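You operate a simulated robot arm through the tools that you are given. There is no shell and no other tool. Be economical: measure what you need, move in short steps, check, and stop when the job is done.

The job below is to be done with a simulated two-armed robot. You get a single attempt, and the scene is never put back.

Task
Shut the oak frame's buttons and let the reel's cord out for hanging it.
Fine: weight off onto the felt; hold the reel while you turn its knob.

It is judged by the outcome, as a careful person would: the job done as asked, and still so three seconds after it is handed in. It fails if anything else is knocked over, pushed out of place, dropped, spilled or broken.

Robot
Two 6-joint arms with two-finger parallel grippers on one trunk, on a base that drives. Base frame: it is fixed to the floor where the robot stands at the start and does not move with it; the origin is under the middle of the robot, x ahead of it, y to its left, z up; the surface under the hand at the start is at about z = 0.853. Units: m, rad, N and s.
The left shoulder is at the start at [0.06, 0.187, 1.222], the right one opposite. With the tool pointing down near the work surface each hand reaches from about 0.1 to 0.6 m from the robot's upright axis, wherever it stands, measured 20 degrees to its own side. Places, roughly: black button [0.5, -0.1, 0.9]; copper button [0.5, 0.1, 0.9]; green felt [0.5, 0.1, 0.9]; oak frame (24x30x3 cm) [0.5, 0, 0.9]; orange weight (6x6x5 cm) [0.8, -0.4, 0.9]; purple weight (6x6x5 cm) [0.8, -0.5, 0.9]; reel knob [0.4, 0.4, 1]; yellow weight (6x6x5 cm) [0.5, 0, 0.9]. Payload 1.57 kg a hand.
Tool frame (each hand has its own): the origin (TCP) lies between the finger pads and is the grasp point; the fingertips stand 0.03 m ahead of it; z points along the fingers, y is the line along which they close. Largest opening 0.11 m; finger width 0.024, thickness 0.012; the body of the gripper, 0.048 by 0.112 m, starts 0.078 m behind the TCP.
Orientation is told as [roll, pitch, yaw] about the base's x, y, z axes, in that order, counted from this pose: with the fingers straight down and closing along the base's y, the tool's x points along the base's -x, its y along +y and its z along -z.

Tools
- The arms move only by the tool nudge_tool. It takes "left_commands", "right_commands" or both (then of equal length, played together; a hand with none holds still); each is a list of rows, each a list of 7 numbers: the finger opening in cm, from 0 to 11, then the shift along the tool's x, y, z in cm, then the turn, a rotation vector about the tool's x, y, z in rad. In form: [[claw, dx, dy, dz, rx, ry, rz], ...]. A call has 1 to 8 rows; each row shifts and turns the commanded pose from where the row before left it, along the tool's axes as they then stand. Rows are played at 5 a second. More than 0.05 m and 0.15 rad between two rows, or a gripper value outside its range, and nothing of the call is played. Where a pose cannot be reached the arm comes as near as it can. A force on the tool above 40 N (or 10 N above the force at the start of the call, whichever is more), or a blocked arm, ends the call early, and 0.2 s more pass. Each finger travels about 0.153 m/s and halts on what it meets, pressing with about 36 N; the grip force reading is that of the motor and also rises with nothing between the fingers. The clock runs only during rows and for 0.2 s after the last one: add rows that do not move to give the fingers time. The reply holds the time, the measured pose of the TCP, the force on the tool along the base axes, the opening and the grip force, in the units named above and with some noise, with the torque about the TCP (base axes, N m) and any sound that the robot's microphone picked up, and new pictures: "show" is both (left out), scene, wrist or none (wrist: the cameras of the hands that moved).
- Cameras (640 x 400 px; columns grow to the right, rows downward): "scene" is now at [0.0052, 0.0243, 1.7548]; the picture's right is [0.34, -0.94, 0.00], its down [-0.78, -0.28, -0.55] and it looks along [0.52, 0.19, -0.83] (base axes); focal length 272 px, centre (320, 200). "left" rides on the left gripper at [0.07, -0.016, -0.141] in its tool frame; the picture's right is [0.23, 0.97, 0.00], its down [-0.85, 0.20, -0.48] and it looks along [-0.47, 0.11, 0.88] (tool axes); focal length 222 px, centre (320, 200). "right" rides on the right gripper at [0.07, 0.016, -0.141] in its tool frame; the picture's right is [-0.23, 0.97, 0.00], its down [-0.86, -0.20, -0.48] and it looks along [-0.47, -0.11, 0.88] (tool axes); focal length 222 px, centre (320, 200). There is no depth. A picture from a camera that has moved, and an enlarged one, comes with that camera's place and axes in the base frame and with its lens.
- raise_lower(by): slides the trunk up (or, below 0, down) by that many m; the arms and the scene camera ride with it, the base frame stays. It gives what a move gives, with no picture.
- drive_base(legs): drives the robot by 1 to 6 legs, each [ahead, left, turn to the left] in m, m and rad, along the robot's own axes; the way and the turn of a leg run together, so that a leg with both is an arc; at most 1.5 m and 3.142 rad a leg. The arms and the cameras ride along, it lands a little off, and it stops where it bumps. It gives what a move gives, and a new picture of the scene camera.
- aim_head(pan, tilt): turns the head with the scene camera to pan (to the left, within 1.501 rad either way) and tilt (down, from -0.506 to 1.204), counted from straight ahead of the robot. It gives what a move gives, and a new picture of the scene camera.
- inspect(camera, box): a new picture of the part [left, top, right, bottom] of that camera's present view, enlarged. The clock stands still meanwhile.
- finish_job(): hands the job in; it is judged then, once.

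Work in short steps. Places have to be worked out from the pictures, the camera data and where the tool is seen: move nearer, look again, correct. Check each grasp and each placing, and mend what went wrong. You have 120 turns and 260 pictures in all, those below and enlarged ones among them. Open the grippers and draw the arms clear of the work before you hand the job in, unless the task says otherwise; then end with one line.

The tools are called after ">>>" as a command line: name --argument value ..., lists and objects as JSON in quotes. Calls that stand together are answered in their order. nudge_tool: Moves the arms, as the interface text tells. Its arguments: {"type":"object","properties":{"left_commands":{"type":"array"},"right_commands":{"type":"array"},"show":{"type":"string","enum":["both","scene","wrist","none"]}},"required":[]} The other tools are called the same way: raise_lower (by) slides the trunk up or down; drive_base (legs) drives the base; aim_head (pan, tilt) turns the head that bears the scene camera; inspect (camera, box) takes an enlarged picture of a part of a camera's view; finish_job () hands the job in.

At the start:

```text
clock: 0.0
left_eef_pos: [0.3436, 0.3178, 1.3384]
left_tcp_rot: [0.002, -0.001, 0.0]
left_wrist_force: [-0.2, 0.4, 0.8]
left_torque: [0.03, 0.02, -0.01]
left_opening: 0.1097
left_grasp_force: 0.1
right_eef_pos: [0.4292, -0.0489, 1.2526]
right_tcp_rot: [-0.001, 0.0, -0.001]
right_wrist_force: [0.6, 0.1, -0.5]
right_torque: [0.02, -0.01, -0.01]
right_opening: 0.1099
right_grasp_force: 0.1
trunk travel left (down, up): [-0.85, 0.14]
robot x, y, heading: [-0.0018, -0.0016, -0.001]
head pan, tilt: [0.344, 0.983]
```

scene: 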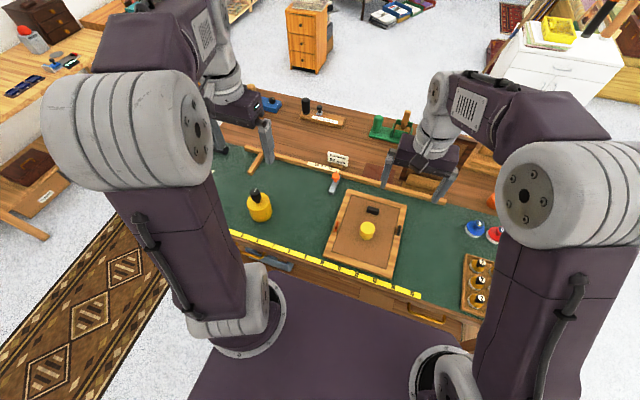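
right: 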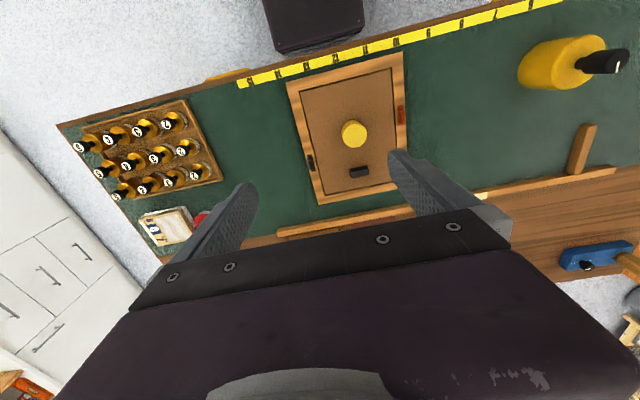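
left: 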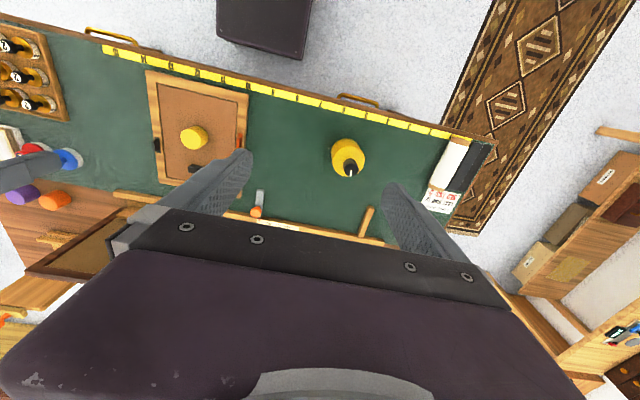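

The frame lies on the felt with the yellow weight on it, and the yellow reel with a black knob is to its left. I'll look closer at the frame, the reel and the cards.

>>> inspect --camera "scene" --box '[300, 170, 430, 290]'

>>> inspect --camera "scene" --box '[200, 140, 360, 240]'

>>> inspect --camera "right" --box '[270, 40, 430, 210]'

>>> inspect --camera "left" --box '[240, 90, 480, 250]'

```text
3.33 times, centred on (365, 230) of scene
camera zoom: at [0.0052, 0.0243, 1.7548], right [0.34, -0.94, 0.0], down [-0.78, -0.28, -0.55], along [0.52, 0.19, -0.83], focal length 906 px, centre (170, 100)
```

zoom: 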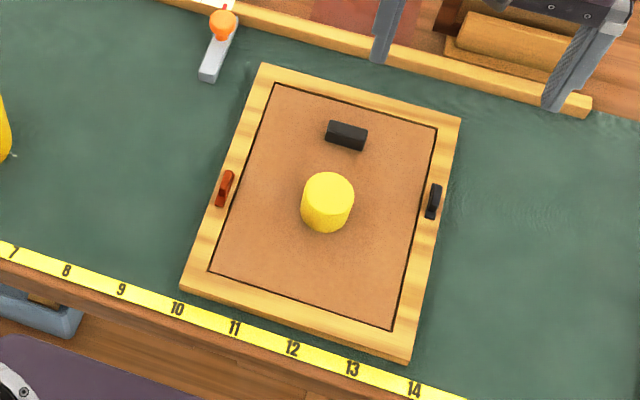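

```text
4.00 times, centred on (280, 190) of scene
camera zoom: at [0.0052, 0.0243, 1.7548], right [0.34, -0.94, 0.0], down [-0.78, -0.28, -0.55], along [0.52, 0.19, -0.83], focal length 1087 px, centre (480, 240)
```

zoom: 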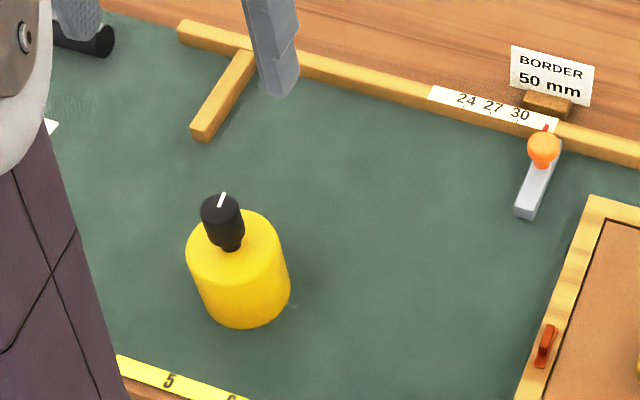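

```text
2.35 times, centred on (350, 125) of right
camera zoom: at [0.3588, -0.0324, 1.3928], right [0.23, 0.97, 0.0], down [0.86, -0.2, 0.48], along [0.47, -0.11, -0.88], focal length 523 px, centre (249, 376)
```

zoom: 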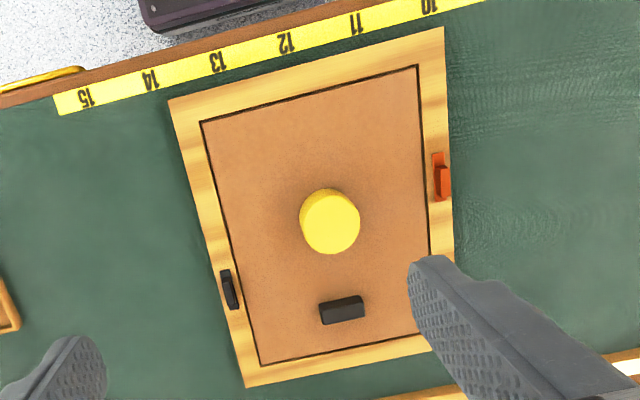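

```text
2.50 times, centred on (360, 170) of left
camera zoom: at [0.2747, 0.3023, 1.4803], right [-0.23, 0.97, 0.0], down [0.85, 0.2, 0.48], along [0.47, 0.11, -0.88], focal length 555 px, centre (220, 275)
```

zoom: 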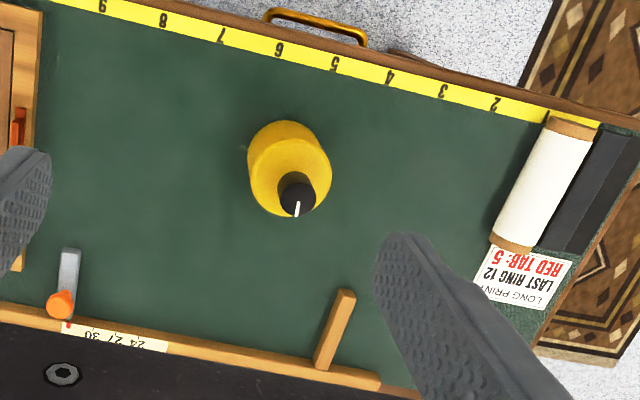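

I want to know how much cord is wanted, so I look at the cards and the wider scene.

>>> inspect --camera "right" --box '[60, 90, 260, 260]'

>>> inspect --camera "scene" --box '[240, 70, 420, 190]'

>>> aim_head --pan 0.1 --tilt 0.75

```text
2.35 times, centred on (160, 175) of right
camera zoom: at [0.3588, -0.0324, 1.3928], right [0.23, 0.97, 0.0], down [0.86, -0.2, 0.48], along [0.47, -0.11, -0.88], focal length 523 px, centre (696, 259)
```

zoom: 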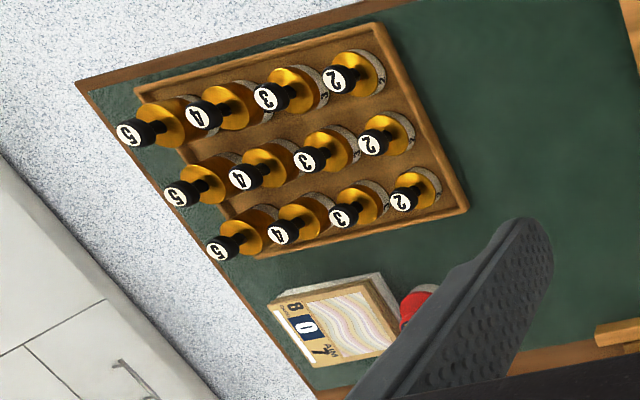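

```text
3.33 times, centred on (330, 130) of scene
camera zoom: at [0.0052, 0.0243, 1.7548], right [0.34, -0.94, 0.0], down [-0.78, -0.28, -0.55], along [0.52, 0.19, -0.83], focal length 906 px, centre (287, 433)
```

zoom: 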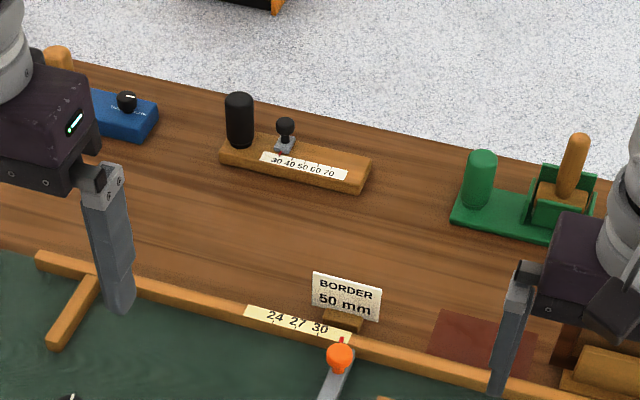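

```text
clock: 0.8
left_eef_pos: [0.3441, 0.3177, 1.3395]
left_tcp_rot: [0.002, -0.001, 0.001]
left_wrist_force: [-0.8, 0.3, 0.5]
left_torque: [0.03, -0.03, 0.0]
left_opening: 0.1101
left_grasp_force: 0.1
right_eef_pos: [0.4287, -0.0486, 1.2511]
right_tcp_rot: [0.0, 0.0, -0.001]
right_wrist_force: [1.3, -0.7, -0.9]
right_torque: [-0.02, -0.02, 0.01]
right_opening: 0.1098
right_grasp_force: 0.0
trunk travel left (down, up): [-0.85, 0.14]
robot x, y, heading: [-0.001, -0.0001, 0.003]
head pan, tilt: [0.099, 0.75]
camera scene: at [0.021, 0.0088, 1.7727], right [0.1, -0.99, 0.0], down [-0.68, -0.07, -0.73], along [0.73, 0.07, -0.68], focal length 272 px, centre (320, 200)
```

scene: 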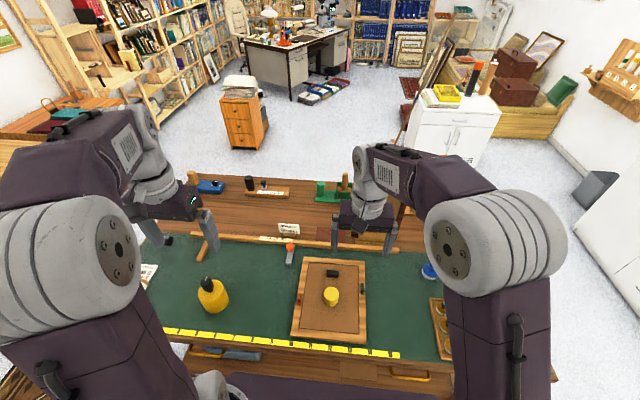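

No reel card in sight. I bring both hand cameras closer: the left over the reel, the right over the frame.

>>> nudge_tool --left_commands '[[11, 0, 2.5, 4, 0, 0, 0], [11, 0, 2.5, 4, 0, 0, 0], [11, 0, 2.5, 4, 0, 0, 0], [11, 0, 2.5, 4, 0, 0, 0], [11, 0, 0, 4, 0, 0, 0]]' --right_commands '[[11, 1.5, 1, 3, 0, 0, 0], [11, 1.5, 1, 3, 0, 0, 0], [11, 1.5, 1, 3, 0, 0, 0], [11, 1.5, 1, 3, 0, 0, 0], [11, 0, 0, 3, 0, 0, 0]]' --show "wrist"

```text
clock: 2.0
left_eef_pos: [0.3476, 0.4205, 1.1393]
left_tcp_rot: [0.001, 0.001, 0.0]
left_wrist_force: [-0.6, 0.3, -0.1]
left_torque: [-0.02, 0.01, -0.01]
left_opening: 0.11
left_grasp_force: 0.1
right_eef_pos: [0.368, -0.0077, 1.1054]
right_tcp_rot: [0.0, -0.001, 0.001]
right_wrist_force: [0.6, 0.2, -0.1]
right_torque: [0.01, 0.05, -0.01]
right_opening: 0.1101
right_grasp_force: 0.1
trunk travel left (down, up): [-0.85, 0.14]
robot x, y, heading: [0.0003, 0.0006, 0.002]
head pan, tilt: [0.099, 0.75]
camera right: at [0.2978, 0.0077, 1.2461], right [0.23, 0.97, 0.0], down [0.86, -0.2, 0.48], along [0.46, -0.11, -0.88], focal length 222 px, centre (320, 200)
camera left: at [0.2781, 0.4044, 1.2803], right [-0.23, 0.97, 0.0], down [0.86, 0.2, 0.48], along [0.47, 0.11, -0.88], focal length 222 px, centre (320, 200)
```

right: 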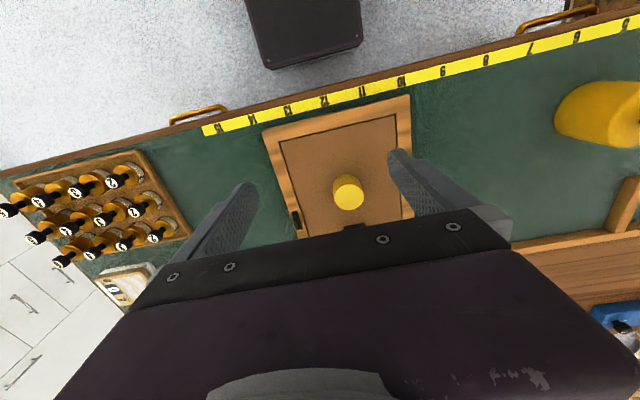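
left: 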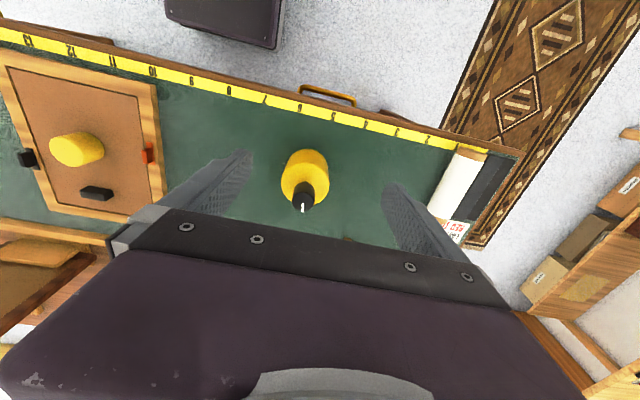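

Now enlarge both.

>>> inspect --camera "left" --box '[250, 130, 350, 220]'

>>> inspect --camera "left" --box '[0, 50, 180, 220]'

>>> inspect --camera "right" --box '[250, 90, 430, 240]'

```text
4.44 times, centred on (300, 175) of left
camera zoom: at [0.2781, 0.4044, 1.2803], right [-0.23, 0.97, 0.0], down [0.86, 0.2, 0.48], along [0.47, 0.11, -0.88], focal length 987 px, centre (409, 311)
```

zoom: 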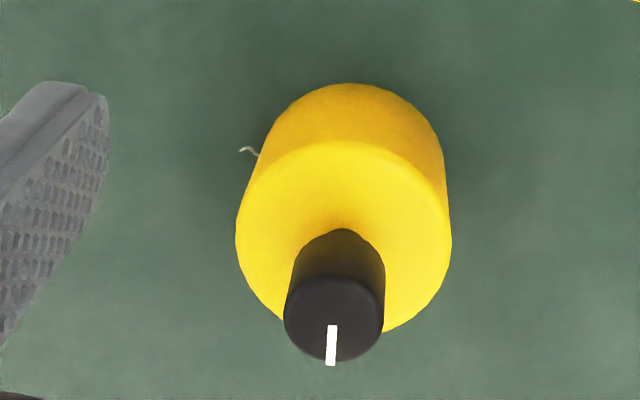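

```text
2.35 times, centred on (90, 135) of left
camera zoom: at [0.2781, 0.4044, 1.2803], right [-0.23, 0.97, 0.0], down [0.86, 0.2, 0.48], along [0.47, 0.11, -0.88], focal length 523 px, centre (861, 353)
```

zoom: 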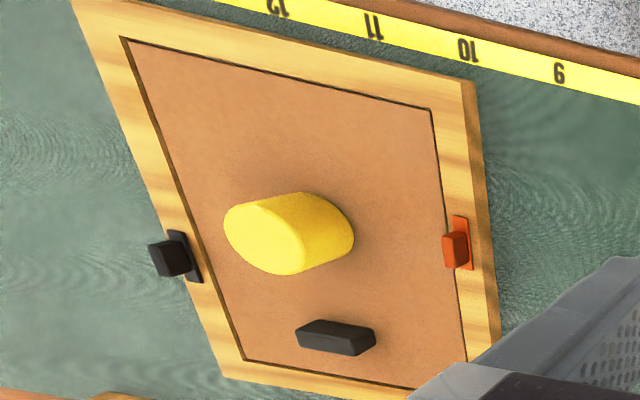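

```text
2.67 times, centred on (340, 165) of right
camera zoom: at [0.2978, 0.0077, 1.2461], right [0.23, 0.97, 0.0], down [0.86, -0.2, 0.48], along [0.46, -0.11, -0.88], focal length 592 px, centre (267, 293)
```

zoom: 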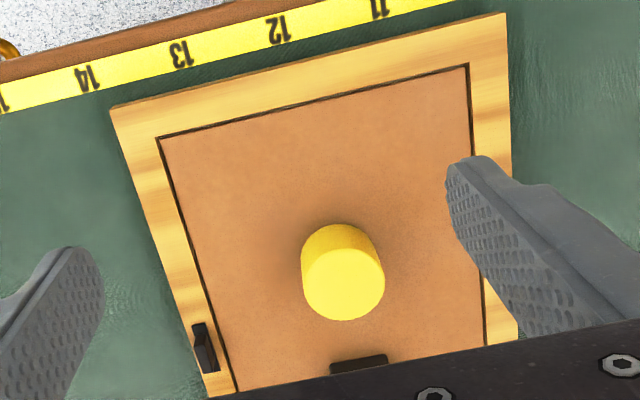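

Each button is a bar lying along its rail (open), with a raised finger tab. I judge copper at about [0.466, 0.134] and black at about [0.525, -0.073], with the frame yawed about 16°. I hover a hand over each.

>>> nudge_tool --left_commands '[[11, -1.7, -4.1, 1.7, 0, 0, 0.04], [11, -1.7, -4.1, 1.7, 0, 0, 0], [11, -1.7, -4.1, 1.7, 0, 0, 0], [11, -1.7, -4.1, 1.7, 0, 0, 0], [11, -1.7, -4.1, 1.7, 0, 0, 0], [11, -1.7, -4.1, 1.7, 0, 0, -0.04], [11, -1.7, -4.0, 1.7, 0, 0, 0], [11, 0, 0, 0, 0, 0, 0]]' --right_commands '[[11, -2.24, -0.93, 1.07, 0, 0, 0], [11, -2.24, -0.93, 1.07, 0, 0, 0], [11, -2.24, -0.93, 1.07, 0, 0, 0], [11, -2.24, -0.93, 1.07, 0, 0, 0], [11, -2.24, -0.93, 1.07, 0, 0, 0], [11, -2.24, -0.93, 1.07, 0, 0, 0], [11, -2.24, -0.93, 1.07, 0, 0, 0], [11, 0, 0, 0, 0, 0, 0]]' --show "wrist"

```text
clock: 3.8
left_eef_pos: [0.4561, 0.1293, 1.017]
left_tcp_rot: [0.001, 0.001, -0.002]
left_wrist_force: [-0.8, 0.6, 0.5]
left_torque: [-0.02, 0.01, -0.02]
left_opening: 0.1099
left_grasp_force: 0.0
right_eef_pos: [0.5236, -0.0713, 1.0298]
right_tcp_rot: [-0.001, -0.001, 0.001]
right_wrist_force: [0.2, -0.5, -0.1]
right_torque: [-0.01, 0.01, -0.01]
right_opening: 0.1101
right_grasp_force: 0.0
trunk travel left (down, up): [-0.85, 0.14]
robot x, y, heading: [0.0005, -0.0029, -0.001]
head pan, tilt: [0.099, 0.75]
camera right: at [0.4537, -0.056, 1.1704], right [0.23, 0.97, 0.0], down [0.86, -0.2, 0.48], along [0.47, -0.11, -0.88], focal length 222 px, centre (320, 200)
camera left: at [0.3864, 0.1136, 1.1586], right [-0.23, 0.97, 0.0], down [0.85, 0.2, 0.48], along [0.47, 0.11, -0.88], focal length 222 px, centre (320, 200)
```

right: 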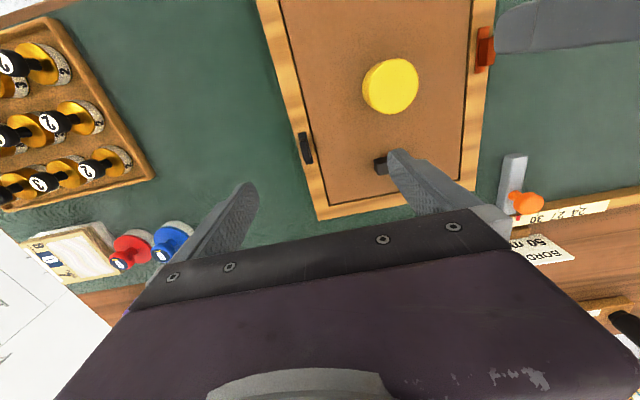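
left: 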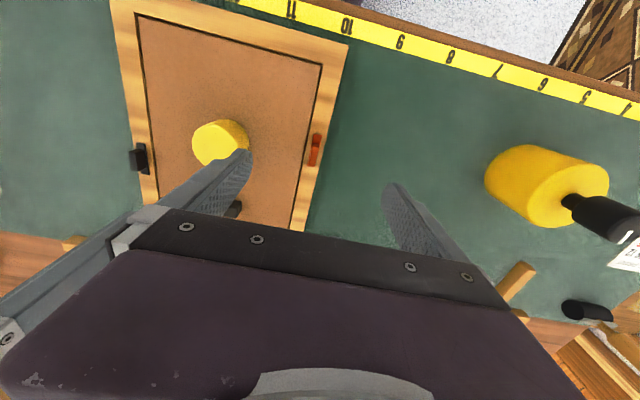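

>>> inspect --camera "left" --box '[280, 120, 350, 180]'

>>> inspect --camera "right" --box '[280, 110, 350, 180]'

>>> inspect --camera "left" --box '[110, 120, 170, 190]'

>>> inspect --camera "right" --box '[450, 10, 520, 80]'

```text
6.67 times, centred on (315, 150) of left
camera zoom: at [0.3864, 0.1136, 1.1586], right [-0.23, 0.97, 0.0], down [0.85, 0.2, 0.48], along [0.47, 0.11, -0.88], focal length 1481 px, centre (353, 533)
```

zoom: 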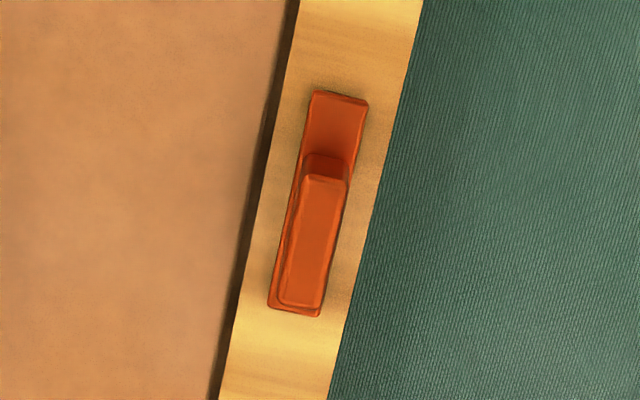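

```text
5.71 times, centred on (315, 145) of right
camera zoom: at [0.4537, -0.056, 1.1704], right [0.23, 0.97, 0.0], down [0.86, -0.2, 0.48], along [0.47, -0.11, -0.88], focal length 1269 px, centre (349, 514)
```

zoom: 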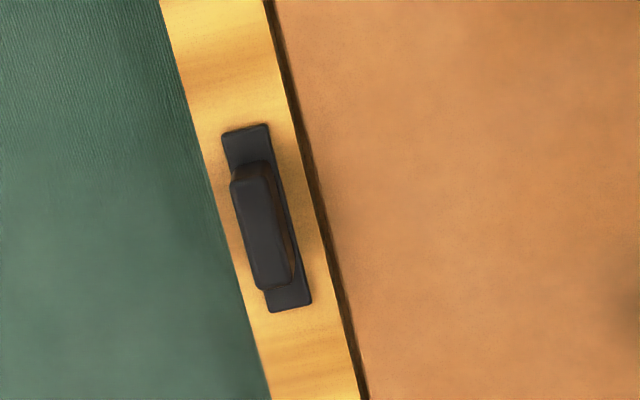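

```text
5.71 times, centred on (140, 155) of left
camera zoom: at [0.3864, 0.1136, 1.1586], right [-0.23, 0.97, 0.0], down [0.85, 0.2, 0.48], along [0.47, 0.11, -0.88], focal length 1269 px, centre (1349, 457)
```

zoom: 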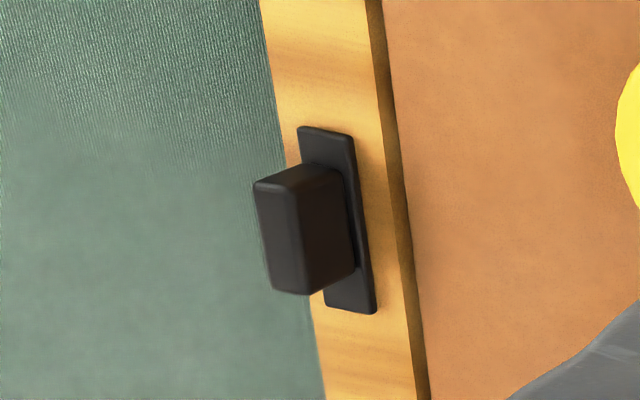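

```text
5.71 times, centred on (485, 45) of right
camera zoom: at [0.4537, -0.056, 1.1704], right [0.23, 0.97, 0.0], down [0.86, -0.2, 0.48], along [0.47, -0.11, -0.88], focal length 1269 px, centre (-623, 1086)
```

zoom: 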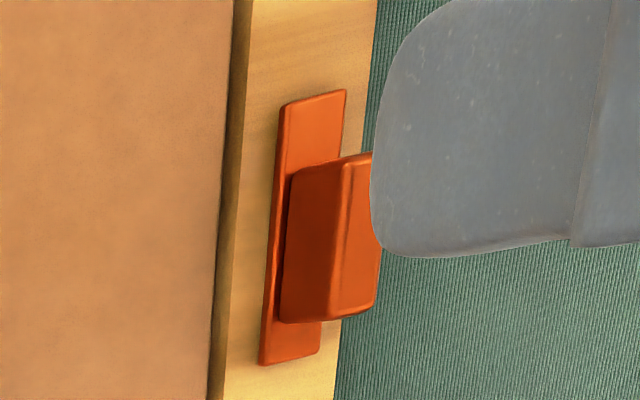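

Ray-checking shows the frame is square to the base axes (x 0.34–0.64, y −0.10–0.134). The copper pivot is near [0.466, 0.124] and the black one near [0.526, −0.092]. I lower both hands over the tabs with narrower openings and look again.

>>> nudge_tool --left_commands '[[8, -0.5, -0.25, 2.2, 0, 0, 0], [5, -0.5, -0.25, 2.2, 0, 0, 0], [5, 0, 0, 1.8, 0, 0, 0], [5, 0, 0, 0, 0, 0, 0]]' --right_commands '[[8, 0, -1, 2.5, 0, 0, 0], [5, -0.3, -1, 2.5, 0, 0, 0], [5, 0, 0, 2.5, 0, 0, 0], [5, 0, 0, 0, 0, 0, 0]]' --show "wrist"

```text
clock: 4.8
left_eef_pos: [0.4656, 0.1239, 0.9564]
left_tcp_rot: [0.001, 0.001, -0.001]
left_wrist_force: [0.6, 1.0, -0.3]
left_torque: [-0.02, 0.0, -0.01]
left_opening: 0.0501
left_grasp_force: 0.1
right_eef_pos: [0.5274, -0.0929, 0.9526]
right_tcp_rot: [0.0, 0.001, 0.0]
right_wrist_force: [0.1, 0.3, -0.8]
right_torque: [-0.03, 0.0, -0.04]
right_opening: 0.0503
right_grasp_force: 0.2
trunk travel left (down, up): [-0.85, 0.14]
robot x, y, heading: [0.0031, 0.0001, 0.0]
head pan, tilt: [0.099, 0.75]
camera right: at [0.4571, -0.0777, 1.0934], right [0.23, 0.97, 0.0], down [0.85, -0.2, 0.48], along [0.47, -0.11, -0.88], focal length 222 px, centre (320, 200)
camera left: at [0.3965, 0.1076, 1.0971], right [-0.23, 0.97, 0.0], down [0.85, 0.2, 0.48], along [0.47, 0.11, -0.88], focal length 222 px, centre (320, 200)
```

right: 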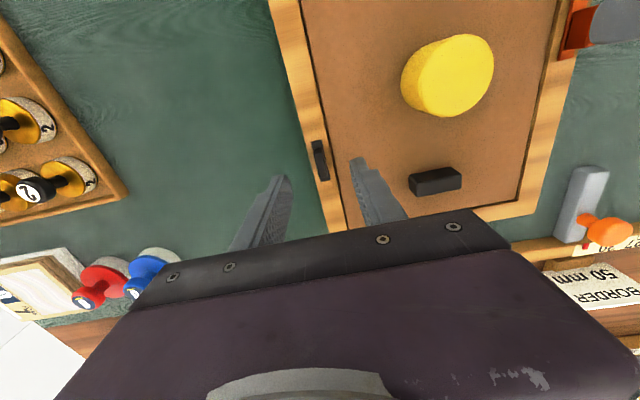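
left: 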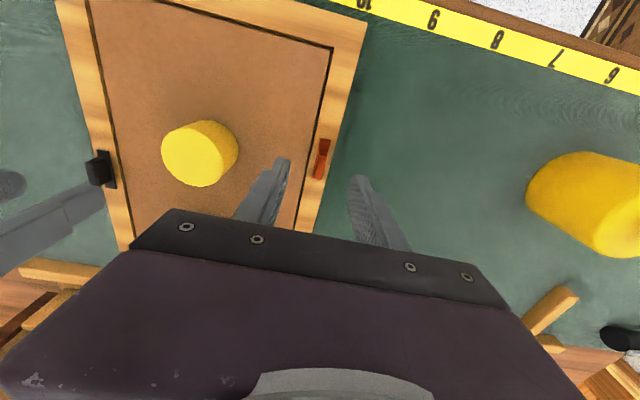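

>>> inspect --camera "left" --box '[280, 120, 370, 200]'

>>> inspect --camera "right" --box '[270, 120, 370, 210]'

```text
5.00 times, centred on (325, 160) of left
camera zoom: at [0.3965, 0.1076, 1.0971], right [-0.23, 0.97, 0.0], down [0.85, 0.2, 0.48], along [0.47, 0.11, -0.88], focal length 1111 px, centre (295, 400)
```

zoom: 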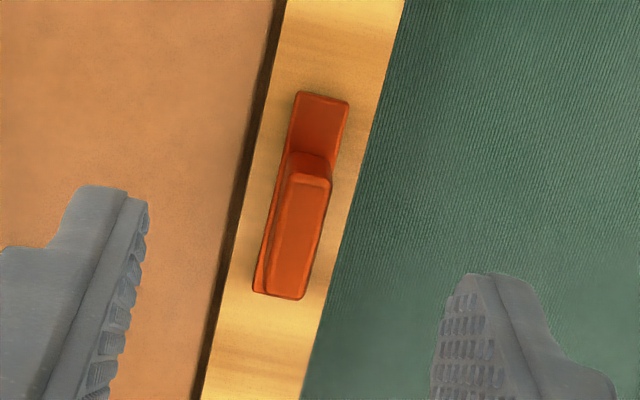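

```text
4.44 times, centred on (320, 165) of right
camera zoom: at [0.4571, -0.0777, 1.0934], right [0.23, 0.97, 0.0], down [0.85, -0.2, 0.48], along [0.47, -0.11, -0.88], focal length 987 px, centre (320, 356)
```

zoom: 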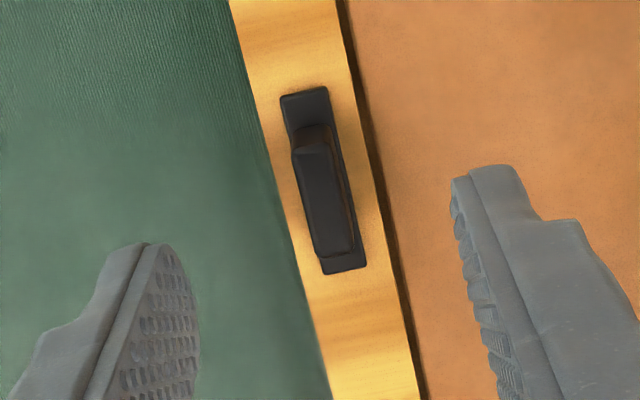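

Refined pivots: copper [0.464, 0.1247], black [0.524, −0.0925]. I descend around the tabs with the opening at 3.5 cm and don't close yet.

>>> nudge_tool --left_commands '[[4, 0.16, 0.08, 1.0, 0, 0, 0], [3.5, 0, 0, 1.2, 0, 0, 0], [3.5, 0, 0, 1.0, 0, 0, 0], [3.5, 0, 0, 0, 0, 0, 0]]' --right_commands '[[4, 0.3, 0.04, 1.0, 0, 0, 0], [3.5, 0, 0, 1.0, 0, 0, 0], [3.5, 0, 0, 0.9, 0, 0, 0], [3.5, 0, 0, 0, 0, 0, 0]]' --show "wrist"

```text
clock: 5.8
left_eef_pos: [0.4627, 0.1254, 0.9259]
left_tcp_rot: [0.004, 0.0, 0.0]
left_wrist_force: [0.2, 0.0, -0.4]
left_torque: [-0.03, -0.02, -0.02]
left_opening: 0.035
left_grasp_force: 0.0
right_eef_pos: [0.5253, -0.092, 0.9231]
right_tcp_rot: [-0.001, 0.0, 0.001]
right_wrist_force: [-0.2, -0.4, -0.5]
right_torque: [-0.03, 0.03, -0.02]
right_opening: 0.035
right_grasp_force: 0.1
trunk travel left (down, up): [-0.85, 0.14]
robot x, y, heading: [-0.0004, -0.0023, 0.001]
head pan, tilt: [0.099, 0.75]
camera right: at [0.4549, -0.0767, 1.0636], right [0.23, 0.97, 0.0], down [0.85, -0.2, 0.48], along [0.47, -0.11, -0.88], focal length 222 px, centre (320, 200)
camera left: at [0.3938, 0.1098, 1.0667], right [-0.23, 0.97, 0.0], down [0.85, 0.2, 0.48], along [0.47, 0.11, -0.88], focal length 222 px, centre (320, 200)
```

right: 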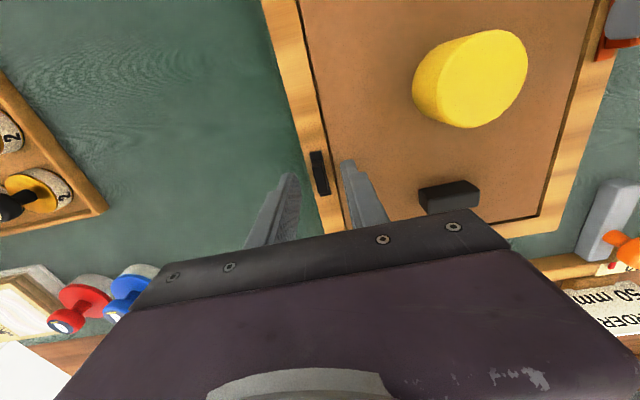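
left: 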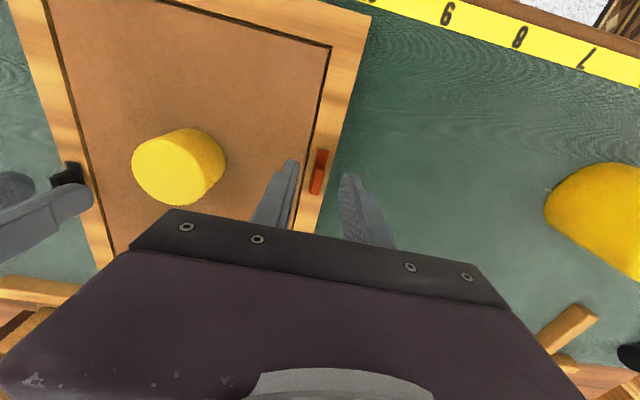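

Both hands straddle their tabs. I lower 3 mm more and close on the tabs gradually.

>>> nudge_tool --left_commands '[[3, 0, 0, 0.3, 0, 0, 0], [2, 0, 0, 0, 0, 0, 0], [1.2, 0, 0, 0, 0, 0, 0], [0.6, 0, 0, 0, 0, 0, 0], [0.6, 0, 0, 0, 0, 0, 0]]' --right_commands '[[3, 0, 0, 0.1, 0, 0, 0], [2, 0, 0, 0, 0, 0, 0], [1.2, 0, 0, 0, 0, 0, 0], [0.6, 0, 0, 0, 0, 0, 0], [0.6, 0, 0, 0, 0, 0, 0]]' --show "wrist"

```text
clock: 7.0
left_eef_pos: [0.4635, 0.1253, 0.922]
left_tcp_rot: [0.0, 0.0, 0.0]
left_wrist_force: [0.5, -4.7, -1.5]
left_torque: [-0.11, -0.02, -0.01]
left_opening: 0.01
left_grasp_force: 1.9
right_eef_pos: [0.5239, -0.0929, 0.9215]
right_tcp_rot: [0.0, 0.001, 0.0]
right_wrist_force: [-0.7, 3.1, -0.1]
right_torque: [0.1, -0.06, 0.02]
right_opening: 0.0085
right_grasp_force: 27.1
trunk travel left (down, up): [-0.85, 0.14]
robot x, y, heading: [-0.0019, 0.0017, -0.003]
head pan, tilt: [0.099, 0.75]
camera right: at [0.4548, -0.0772, 1.0626], right [0.23, 0.97, 0.0], down [0.86, -0.2, 0.48], along [0.47, -0.11, -0.88], focal length 222 px, centre (320, 200)
camera left: at [0.3943, 0.1095, 1.0641], right [-0.23, 0.97, 0.0], down [0.85, 0.2, 0.48], along [0.47, 0.11, -0.88], focal length 222 px, centre (320, 200)
```

right: 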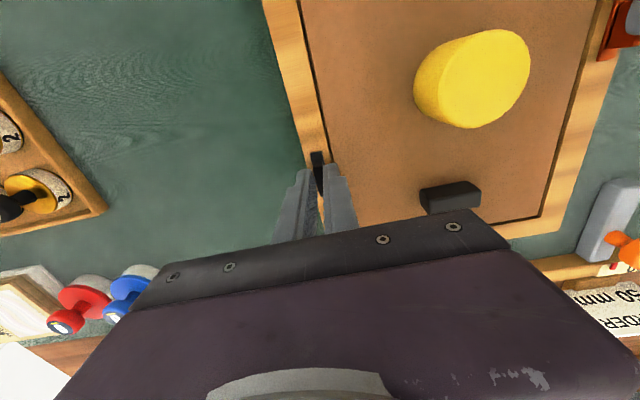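
left: 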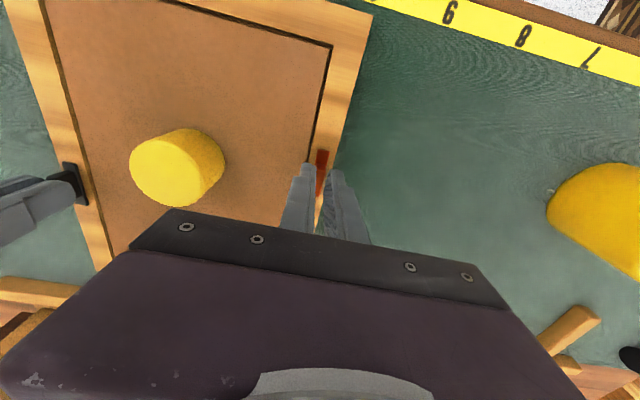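

Both tabs are held with little side load. With the right hand anchoring, I start turning the copper button a little and watch the torque.

>>> nudge_tool --left_commands '[[0.3, 0, 0, 0, 0, 0, 0], [0.3, 0, 0, 0, 0, 0, 0.1], [0.3, 0, 0, 0, 0, 0, 0.1], [0.3, 0, 0, 0, 0, 0, 0.1], [0.3, 0, 0, 0, 0, 0, 0]]' --show "wrist"

```text
clock: 8.2
left_eef_pos: [0.4647, 0.1225, 0.9233]
left_tcp_rot: [0.003, -0.004, -0.303]
left_wrist_force: [8.9, -34.0, -4.1]
left_torque: [-0.83, -0.47, 0.23]
left_opening: 0.0084
left_grasp_force: 26.5
right_eef_pos: [0.5256, -0.0914, 0.9217]
right_tcp_rot: [0.002, -0.001, 0.0]
right_wrist_force: [-10.9, 30.2, 4.0]
right_torque: [0.86, -0.36, 0.02]
right_opening: 0.0085
right_grasp_force: 27.3
trunk travel left (down, up): [-0.85, 0.14]
robot x, y, heading: [-0.002, -0.0036, 0.001]
head pan, tilt: [0.099, 0.75]
camera left: at [0.3932, 0.1296, 1.0641], right [0.07, 1.0, 0.0], down [0.87, -0.06, 0.48], along [0.48, -0.03, -0.88], focal length 222 px, centre (320, 200)
```

left: 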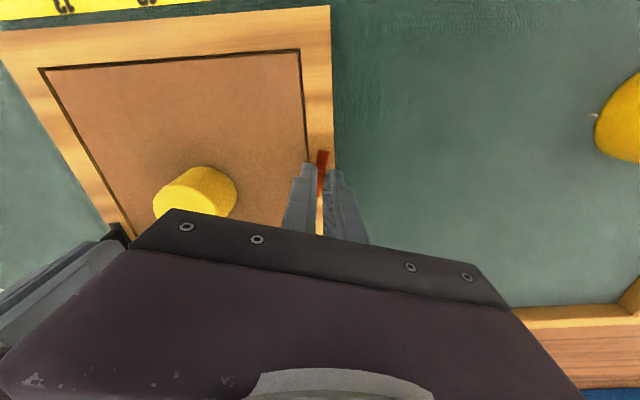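

The hands are loading each other through the frame (about ±30 N). I release the right hand to relax it and look at the copper button.

>>> nudge_tool --right_commands '[[1.5, 0, 0, 0, 0, 0, 0], [3, 0, 0, 0, 0, 0, 0], [3, 0, 0, 0, 0, 0, 0]]' --show "none"

>>> inspect --camera "left" --box '[260, 120, 380, 210]'

>>> inspect --camera "right" --box '[250, 120, 390, 220]'

```text
clock: 9.0
left_eef_pos: [0.4628, 0.1266, 0.9236]
left_tcp_rot: [0.002, 0.001, -0.302]
left_wrist_force: [7.9, 1.2, 11.4]
left_torque: [0.26, 0.39, -0.03]
left_opening: 0.0087
left_grasp_force: 27.8
right_eef_pos: [0.5253, -0.0921, 0.9224]
right_tcp_rot: [0.0, 0.001, 0.0]
right_wrist_force: [0.0, -0.1, -0.7]
right_torque: [-0.01, -0.02, -0.01]
right_opening: 0.0298
right_grasp_force: 0.1
trunk travel left (down, up): [-0.85, 0.14]
robot x, y, heading: [-0.0015, 0.0002, 0.003]
head pan, tilt: [0.099, 0.75]
```

```text
4.44 times, centred on (320, 165) of left
camera zoom: at [0.3929, 0.1314, 1.0643], right [0.07, 1.0, 0.0], down [0.88, -0.06, 0.48], along [0.48, -0.03, -0.88], focal length 987 px, centre (320, 356)
```

zoom: 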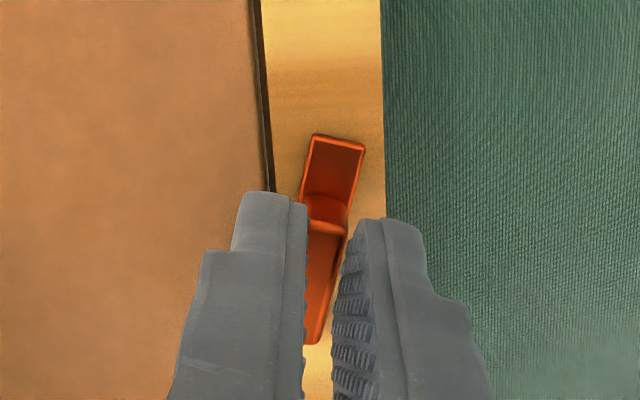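

```text
4.00 times, centred on (320, 170) of right
camera zoom: at [0.4553, -0.0774, 1.0626], right [0.23, 0.97, 0.0], down [0.86, -0.2, 0.48], along [0.47, -0.11, -0.88], focal length 888 px, centre (320, 320)
```

zoom: 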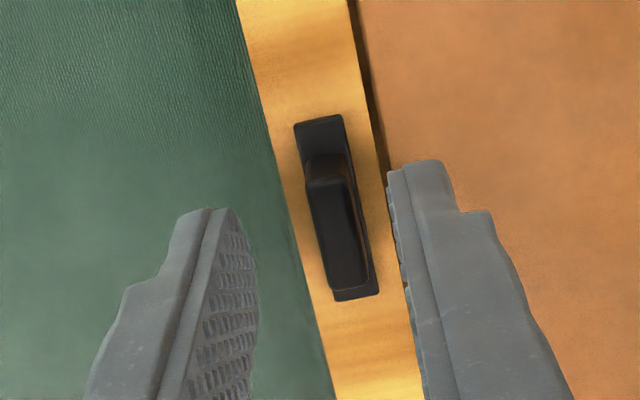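

The copper bar is turning with the hand. I keep turning it, with the right hand open and clear of the black tab.

>>> nudge_tool --left_commands '[[0.3, 0, 0, 0, 0, 0, 0.1], [0.3, 0, 0, 0, 0, 0, 0.1], [0.3, 0, 0, 0, 0, 0, 0.1], [0.3, 0, 0, 0, 0, 0, 0.1], [0.3, 0, 0, 0, 0, 0, 0]]' --show "wrist"

>>> inspect --camera "right" --box '[430, 0, 640, 130]'

```text
clock: 10.2
left_eef_pos: [0.4634, 0.1248, 0.9237]
left_tcp_rot: [0.002, 0.004, -0.701]
left_wrist_force: [-0.9, -11.6, 3.6]
left_torque: [-0.44, 0.04, 0.16]
left_opening: 0.0085
left_grasp_force: 26.7
right_eef_pos: [0.5247, -0.0954, 0.9211]
right_tcp_rot: [0.001, 0.0, -0.001]
right_wrist_force: [0.4, 0.4, -1.1]
right_torque: [0.01, 0.01, 0.02]
right_opening: 0.0301
right_grasp_force: 0.1
trunk travel left (down, up): [-0.85, 0.14]
robot x, y, heading: [-0.0025, 0.0017, -0.003]
head pan, tilt: [0.099, 0.75]
camera left: at [0.3994, 0.157, 1.0645], right [0.46, 0.89, 0.0], down [0.78, -0.4, 0.48], along [0.42, -0.21, -0.88], focal length 222 px, centre (320, 200)
```

left: 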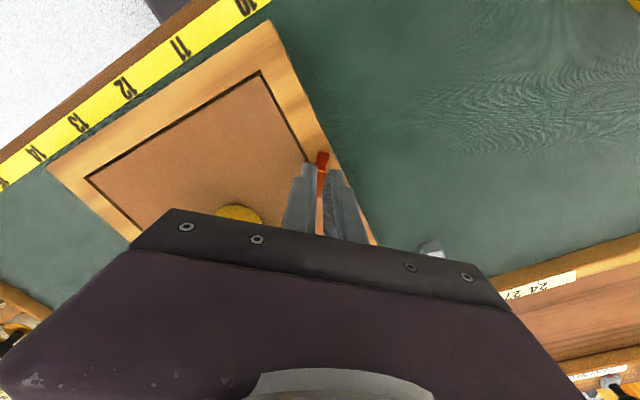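

```text
3.05 times, centred on (535, 65) of right
camera zoom: at [0.4547, -0.0792, 1.0624], right [0.23, 0.97, 0.0], down [0.86, -0.2, 0.48], along [0.47, -0.11, -0.88], focal length 677 px, centre (-335, 611)
```

zoom: 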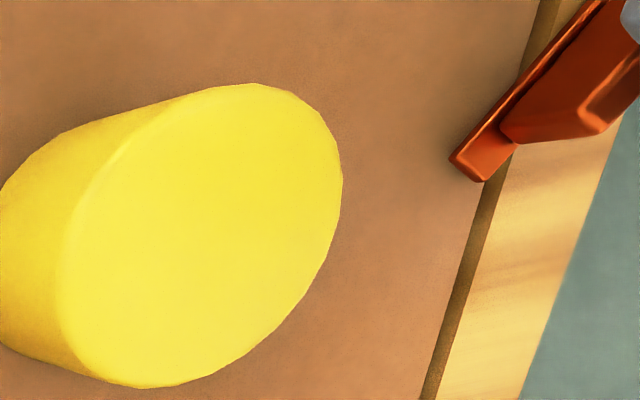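

The far end of the bar is swinging over the board, and the torque is low. I keep turning towards 90°.

>>> nudge_tool --left_commands '[[0.3, 0, 0, 0, 0, 0, 0.12], [0.3, 0, 0, 0, 0, 0, 0.12], [0.3, 0, 0, 0, 0, 0, 0.12], [0.3, 0, 0, 0, 0, 0, 0.12], [0.3, 0, 0, 0, 0, 0, 0.12], [0.3, 0, 0, 0, 0, 0, 0.12], [0.3, 0, 0, 0, 0, 0, 0.12], [0.3, 0, 0, 0, 0, 0, 0]]' --show "wrist"

>>> inspect --camera "right" --box '[430, 0, 640, 130]'

```text
clock: 12.0
left_eef_pos: [0.4622, 0.1262, 0.9229]
left_tcp_rot: [0.0, 0.001, -1.544]
left_wrist_force: [-6.2, 0.9, 1.3]
left_torque: [0.32, 0.22, 0.06]
left_opening: 0.0087
left_grasp_force: 27.4
right_eef_pos: [0.5227, -0.0924, 0.9215]
right_tcp_rot: [0.0, -0.002, 0.0]
right_wrist_force: [-0.3, 0.4, -0.6]
right_torque: [0.0, -0.01, 0.0]
right_opening: 0.0299
right_grasp_force: 0.1
trunk travel left (down, up): [-0.85, 0.14]
robot x, y, heading: [-0.0028, -0.0014, -0.002]
head pan, tilt: [0.099, 0.75]
camera left: at [0.4441, 0.1954, 1.0644], right [0.97, 0.25, 0.0], down [0.22, -0.85, 0.48], along [0.12, -0.46, -0.88], focal length 222 px, centre (320, 200)
```

left: 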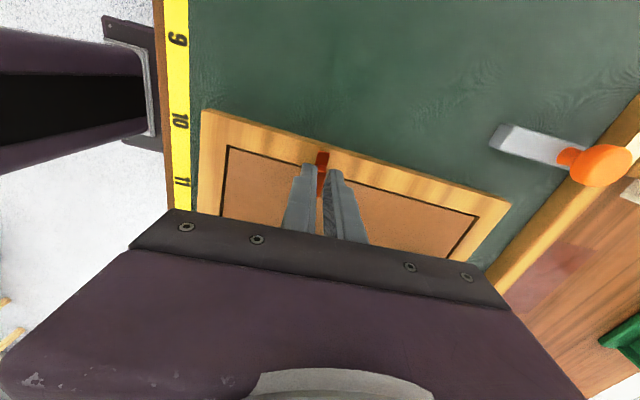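

```text
3.05 times, centred on (535, 65) of right
camera zoom: at [0.4538, -0.0771, 1.0631], right [0.23, 0.97, 0.0], down [0.85, -0.2, 0.48], along [0.47, -0.11, -0.88], focal length 677 px, centre (-335, 611)
```

zoom: 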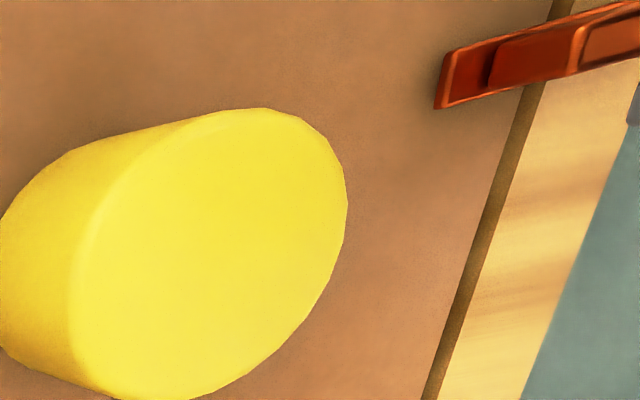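

Copper now lies across the board edge, at about 90°. I release it and lift the left hand, then close the right on the black tab.

>>> nudge_tool --left_commands '[[2, 0, 0, 0, 0, 0, 0], [3.5, 0, 0, 0, 0, 0, 0], [3.5, 0, 0, -2, 0, 0, 0], [3.5, 0, 0, -3, 0, 0, 0], [3.5, 0, 0, -3, 0, 0, 0], [3.5, 0, 0, 0, 0, 0, 0]]' --right_commands '[[2, 0, 0, 0, 0, 0, 0], [1.2, 0, 0, 0, 0, 0, 0], [0.6, 0, 0, 0, 0, 0, 0], [0.3, 0, 0, 0, 0, 0, 0], [0.3, 0, 0, 0, 0, 0, 0], [0.3, 0, 0, 0, 0, 0, 0]]' --show "wrist"

```text
clock: 13.4
left_eef_pos: [0.464, 0.1292, 1.0039]
left_tcp_rot: [0.0, -0.001, -1.541]
left_wrist_force: [-0.1, 0.0, -0.1]
left_torque: [-0.02, 0.0, 0.01]
left_opening: 0.0352
left_grasp_force: 0.1
right_eef_pos: [0.5239, -0.0916, 0.9223]
right_tcp_rot: [0.0, 0.0, -0.001]
right_wrist_force: [1.3, 5.0, 1.7]
right_torque: [0.14, -0.25, -0.59]
right_opening: 0.0089
right_grasp_force: 27.3
trunk travel left (down, up): [-0.85, 0.14]
robot x, y, heading: [-0.0005, -0.0027, 0.001]
head pan, tilt: [0.099, 0.75]
camera right: at [0.455, -0.0764, 1.0628], right [0.23, 0.97, 0.0], down [0.85, -0.2, 0.48], along [0.47, -0.11, -0.88], focal length 222 px, centre (320, 200)
camera left: at [0.446, 0.1976, 1.1454], right [0.97, 0.26, 0.0], down [0.23, -0.85, 0.48], along [0.12, -0.46, -0.88], focal length 222 px, centre (320, 200)
```

right: 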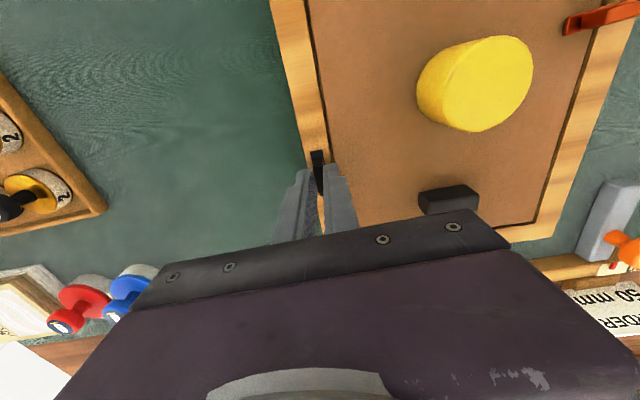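
left: 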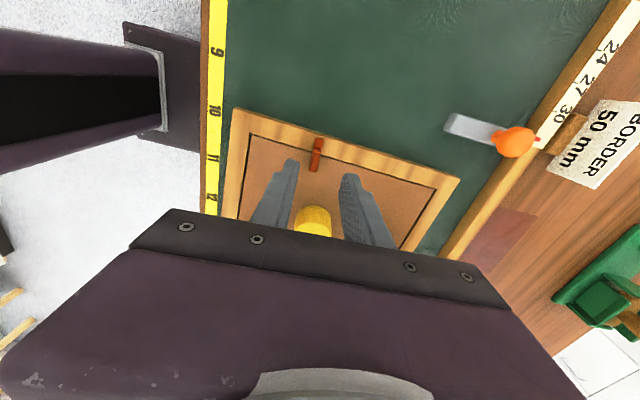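

The right grip is firm. I turn the black tab the other way (yaw positive), which keeps the wrist camera away from the left hand.

>>> nudge_tool --right_commands '[[0.3, 0, 0, 0, 0, 0, -0.1], [0.3, 0, 0, 0, 0, 0, -0.1], [0.3, 0, 0, 0, 0, 0, -0.1], [0.3, 0, 0, 0, 0, 0, -0.1], [0.3, 0, 0, 0, 0, 0, 0]]' --show "wrist"

>>> inspect --camera "left" --box '[220, 100, 400, 220]'

```text
clock: 14.6
left_eef_pos: [0.4618, 0.1265, 1.0048]
left_tcp_rot: [0.002, 0.002, -1.541]
left_wrist_force: [1.2, -0.7, 0.5]
left_torque: [-0.02, -0.03, -0.03]
left_opening: 0.0348
left_grasp_force: 0.1
right_eef_pos: [0.524, -0.0931, 0.9209]
right_tcp_rot: [0.0, -0.001, 0.401]
right_wrist_force: [-6.5, -2.9, 7.6]
right_torque: [-0.06, 0.07, -0.61]
right_opening: 0.0168
right_grasp_force: 31.7
trunk travel left (down, up): [-0.85, 0.14]
robot x, y, heading: [0.0018, 0.0018, -0.001]
head pan, tilt: [0.099, 0.75]
camera right: at [0.4535, -0.1057, 1.0628], right [-0.17, 0.99, 0.0], down [0.86, 0.15, 0.48], along [0.47, 0.08, -0.88], focal length 222 px, centre (320, 200)
```

right: 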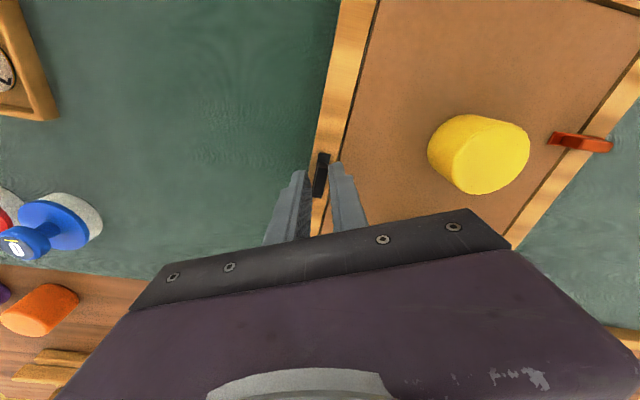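

```text
3.33 times, centred on (310, 160) of left
camera zoom: at [0.4444, 0.196, 1.146], right [0.97, 0.26, 0.0], down [0.22, -0.85, 0.48], along [0.12, -0.46, -0.88], focal length 740 px, centre (353, 333)
```

zoom: 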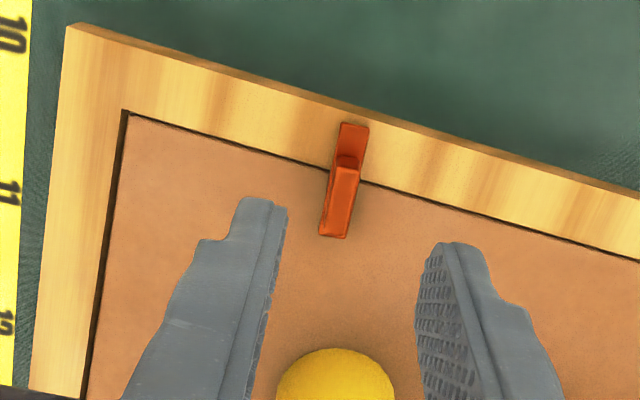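

The fingers were forced open to 1.7 cm, so the black button has a stop in this direction. I turn back and go the other way, moving the left hand aside at the same time.

>>> nudge_tool --left_commands '[[3.5, -3, 0, -1, 0, 0, 0], [3.5, -3, 0, -1, 0, 0, 0], [3.5, -3, 0, -1, 0, 0, 0], [3.5, -3, 0, -1, 0, 0, 0], [3.5, 0, 0, 0, 0, 0, 0], [3.5, 0, 0, 0, 0, 0, 0]]' --right_commands '[[1.8, 0, 0, 0, 0, 0, 0.1], [1.8, 0, 0, 0, 0, 0, 0.1], [1.8, 0, 0, 0, 0, 0, 0.1], [1.8, 0, 0, 0, 0, 0, 0.1], [1, 0, 0, 0, 0, 0, 0], [0.3, 0, 0, 0, 0, 0, 0]]' --show "wrist"

>>> inspect --camera "right" --box '[250, 120, 390, 220]'

```text
clock: 16.0
left_eef_pos: [0.4642, 0.0068, 1.0418]
left_tcp_rot: [0.0, 0.002, -1.54]
left_wrist_force: [-0.1, 0.2, 0.8]
left_torque: [0.03, -0.02, 0.01]
left_opening: 0.0351
left_grasp_force: 0.1
right_eef_pos: [0.525, -0.0934, 0.9207]
right_tcp_rot: [0.0, 0.001, -0.001]
right_wrist_force: [0.8, 2.7, -0.5]
right_torque: [0.12, -0.04, -0.52]
right_opening: 0.0085
right_grasp_force: 27.5
trunk travel left (down, up): [-0.85, 0.14]
robot x, y, heading: [0.002, -0.0005, -0.002]
head pan, tilt: [0.099, 0.75]
camera right: at [0.4555, -0.0761, 1.0629], right [0.23, 0.97, 0.0], down [0.85, -0.2, 0.48], along [0.47, -0.11, -0.88], focal length 222 px, centre (320, 200)
camera left: at [0.4476, 0.0763, 1.1829], right [0.97, 0.26, 0.0], down [0.23, -0.85, 0.48], along [0.12, -0.46, -0.88], focal length 222 px, centre (320, 200)
```

right: 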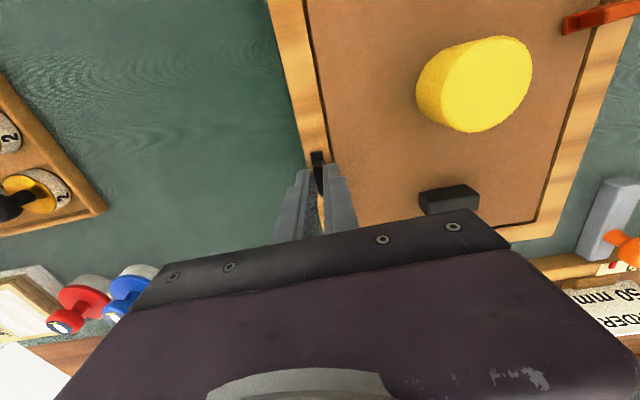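
left: 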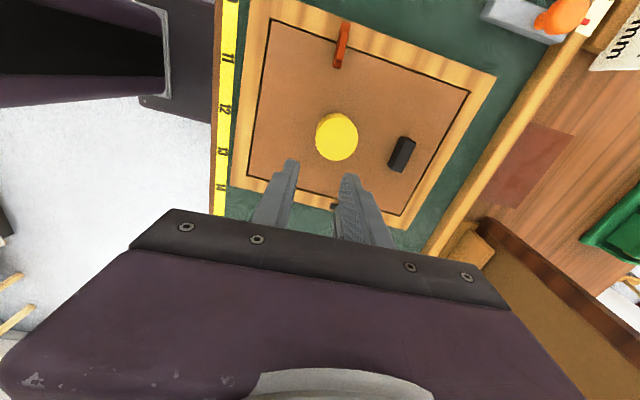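

```text
4.00 times, centred on (320, 170) of right
camera zoom: at [0.4555, -0.0761, 1.0629], right [0.23, 0.97, 0.0], down [0.85, -0.2, 0.48], along [0.47, -0.11, -0.88], focal length 888 px, centre (320, 320)
```

zoom: 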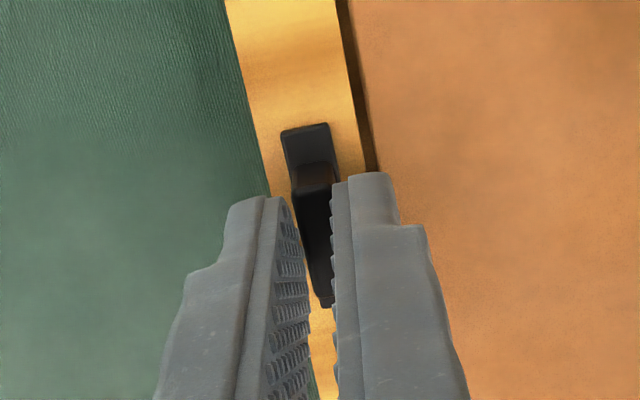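

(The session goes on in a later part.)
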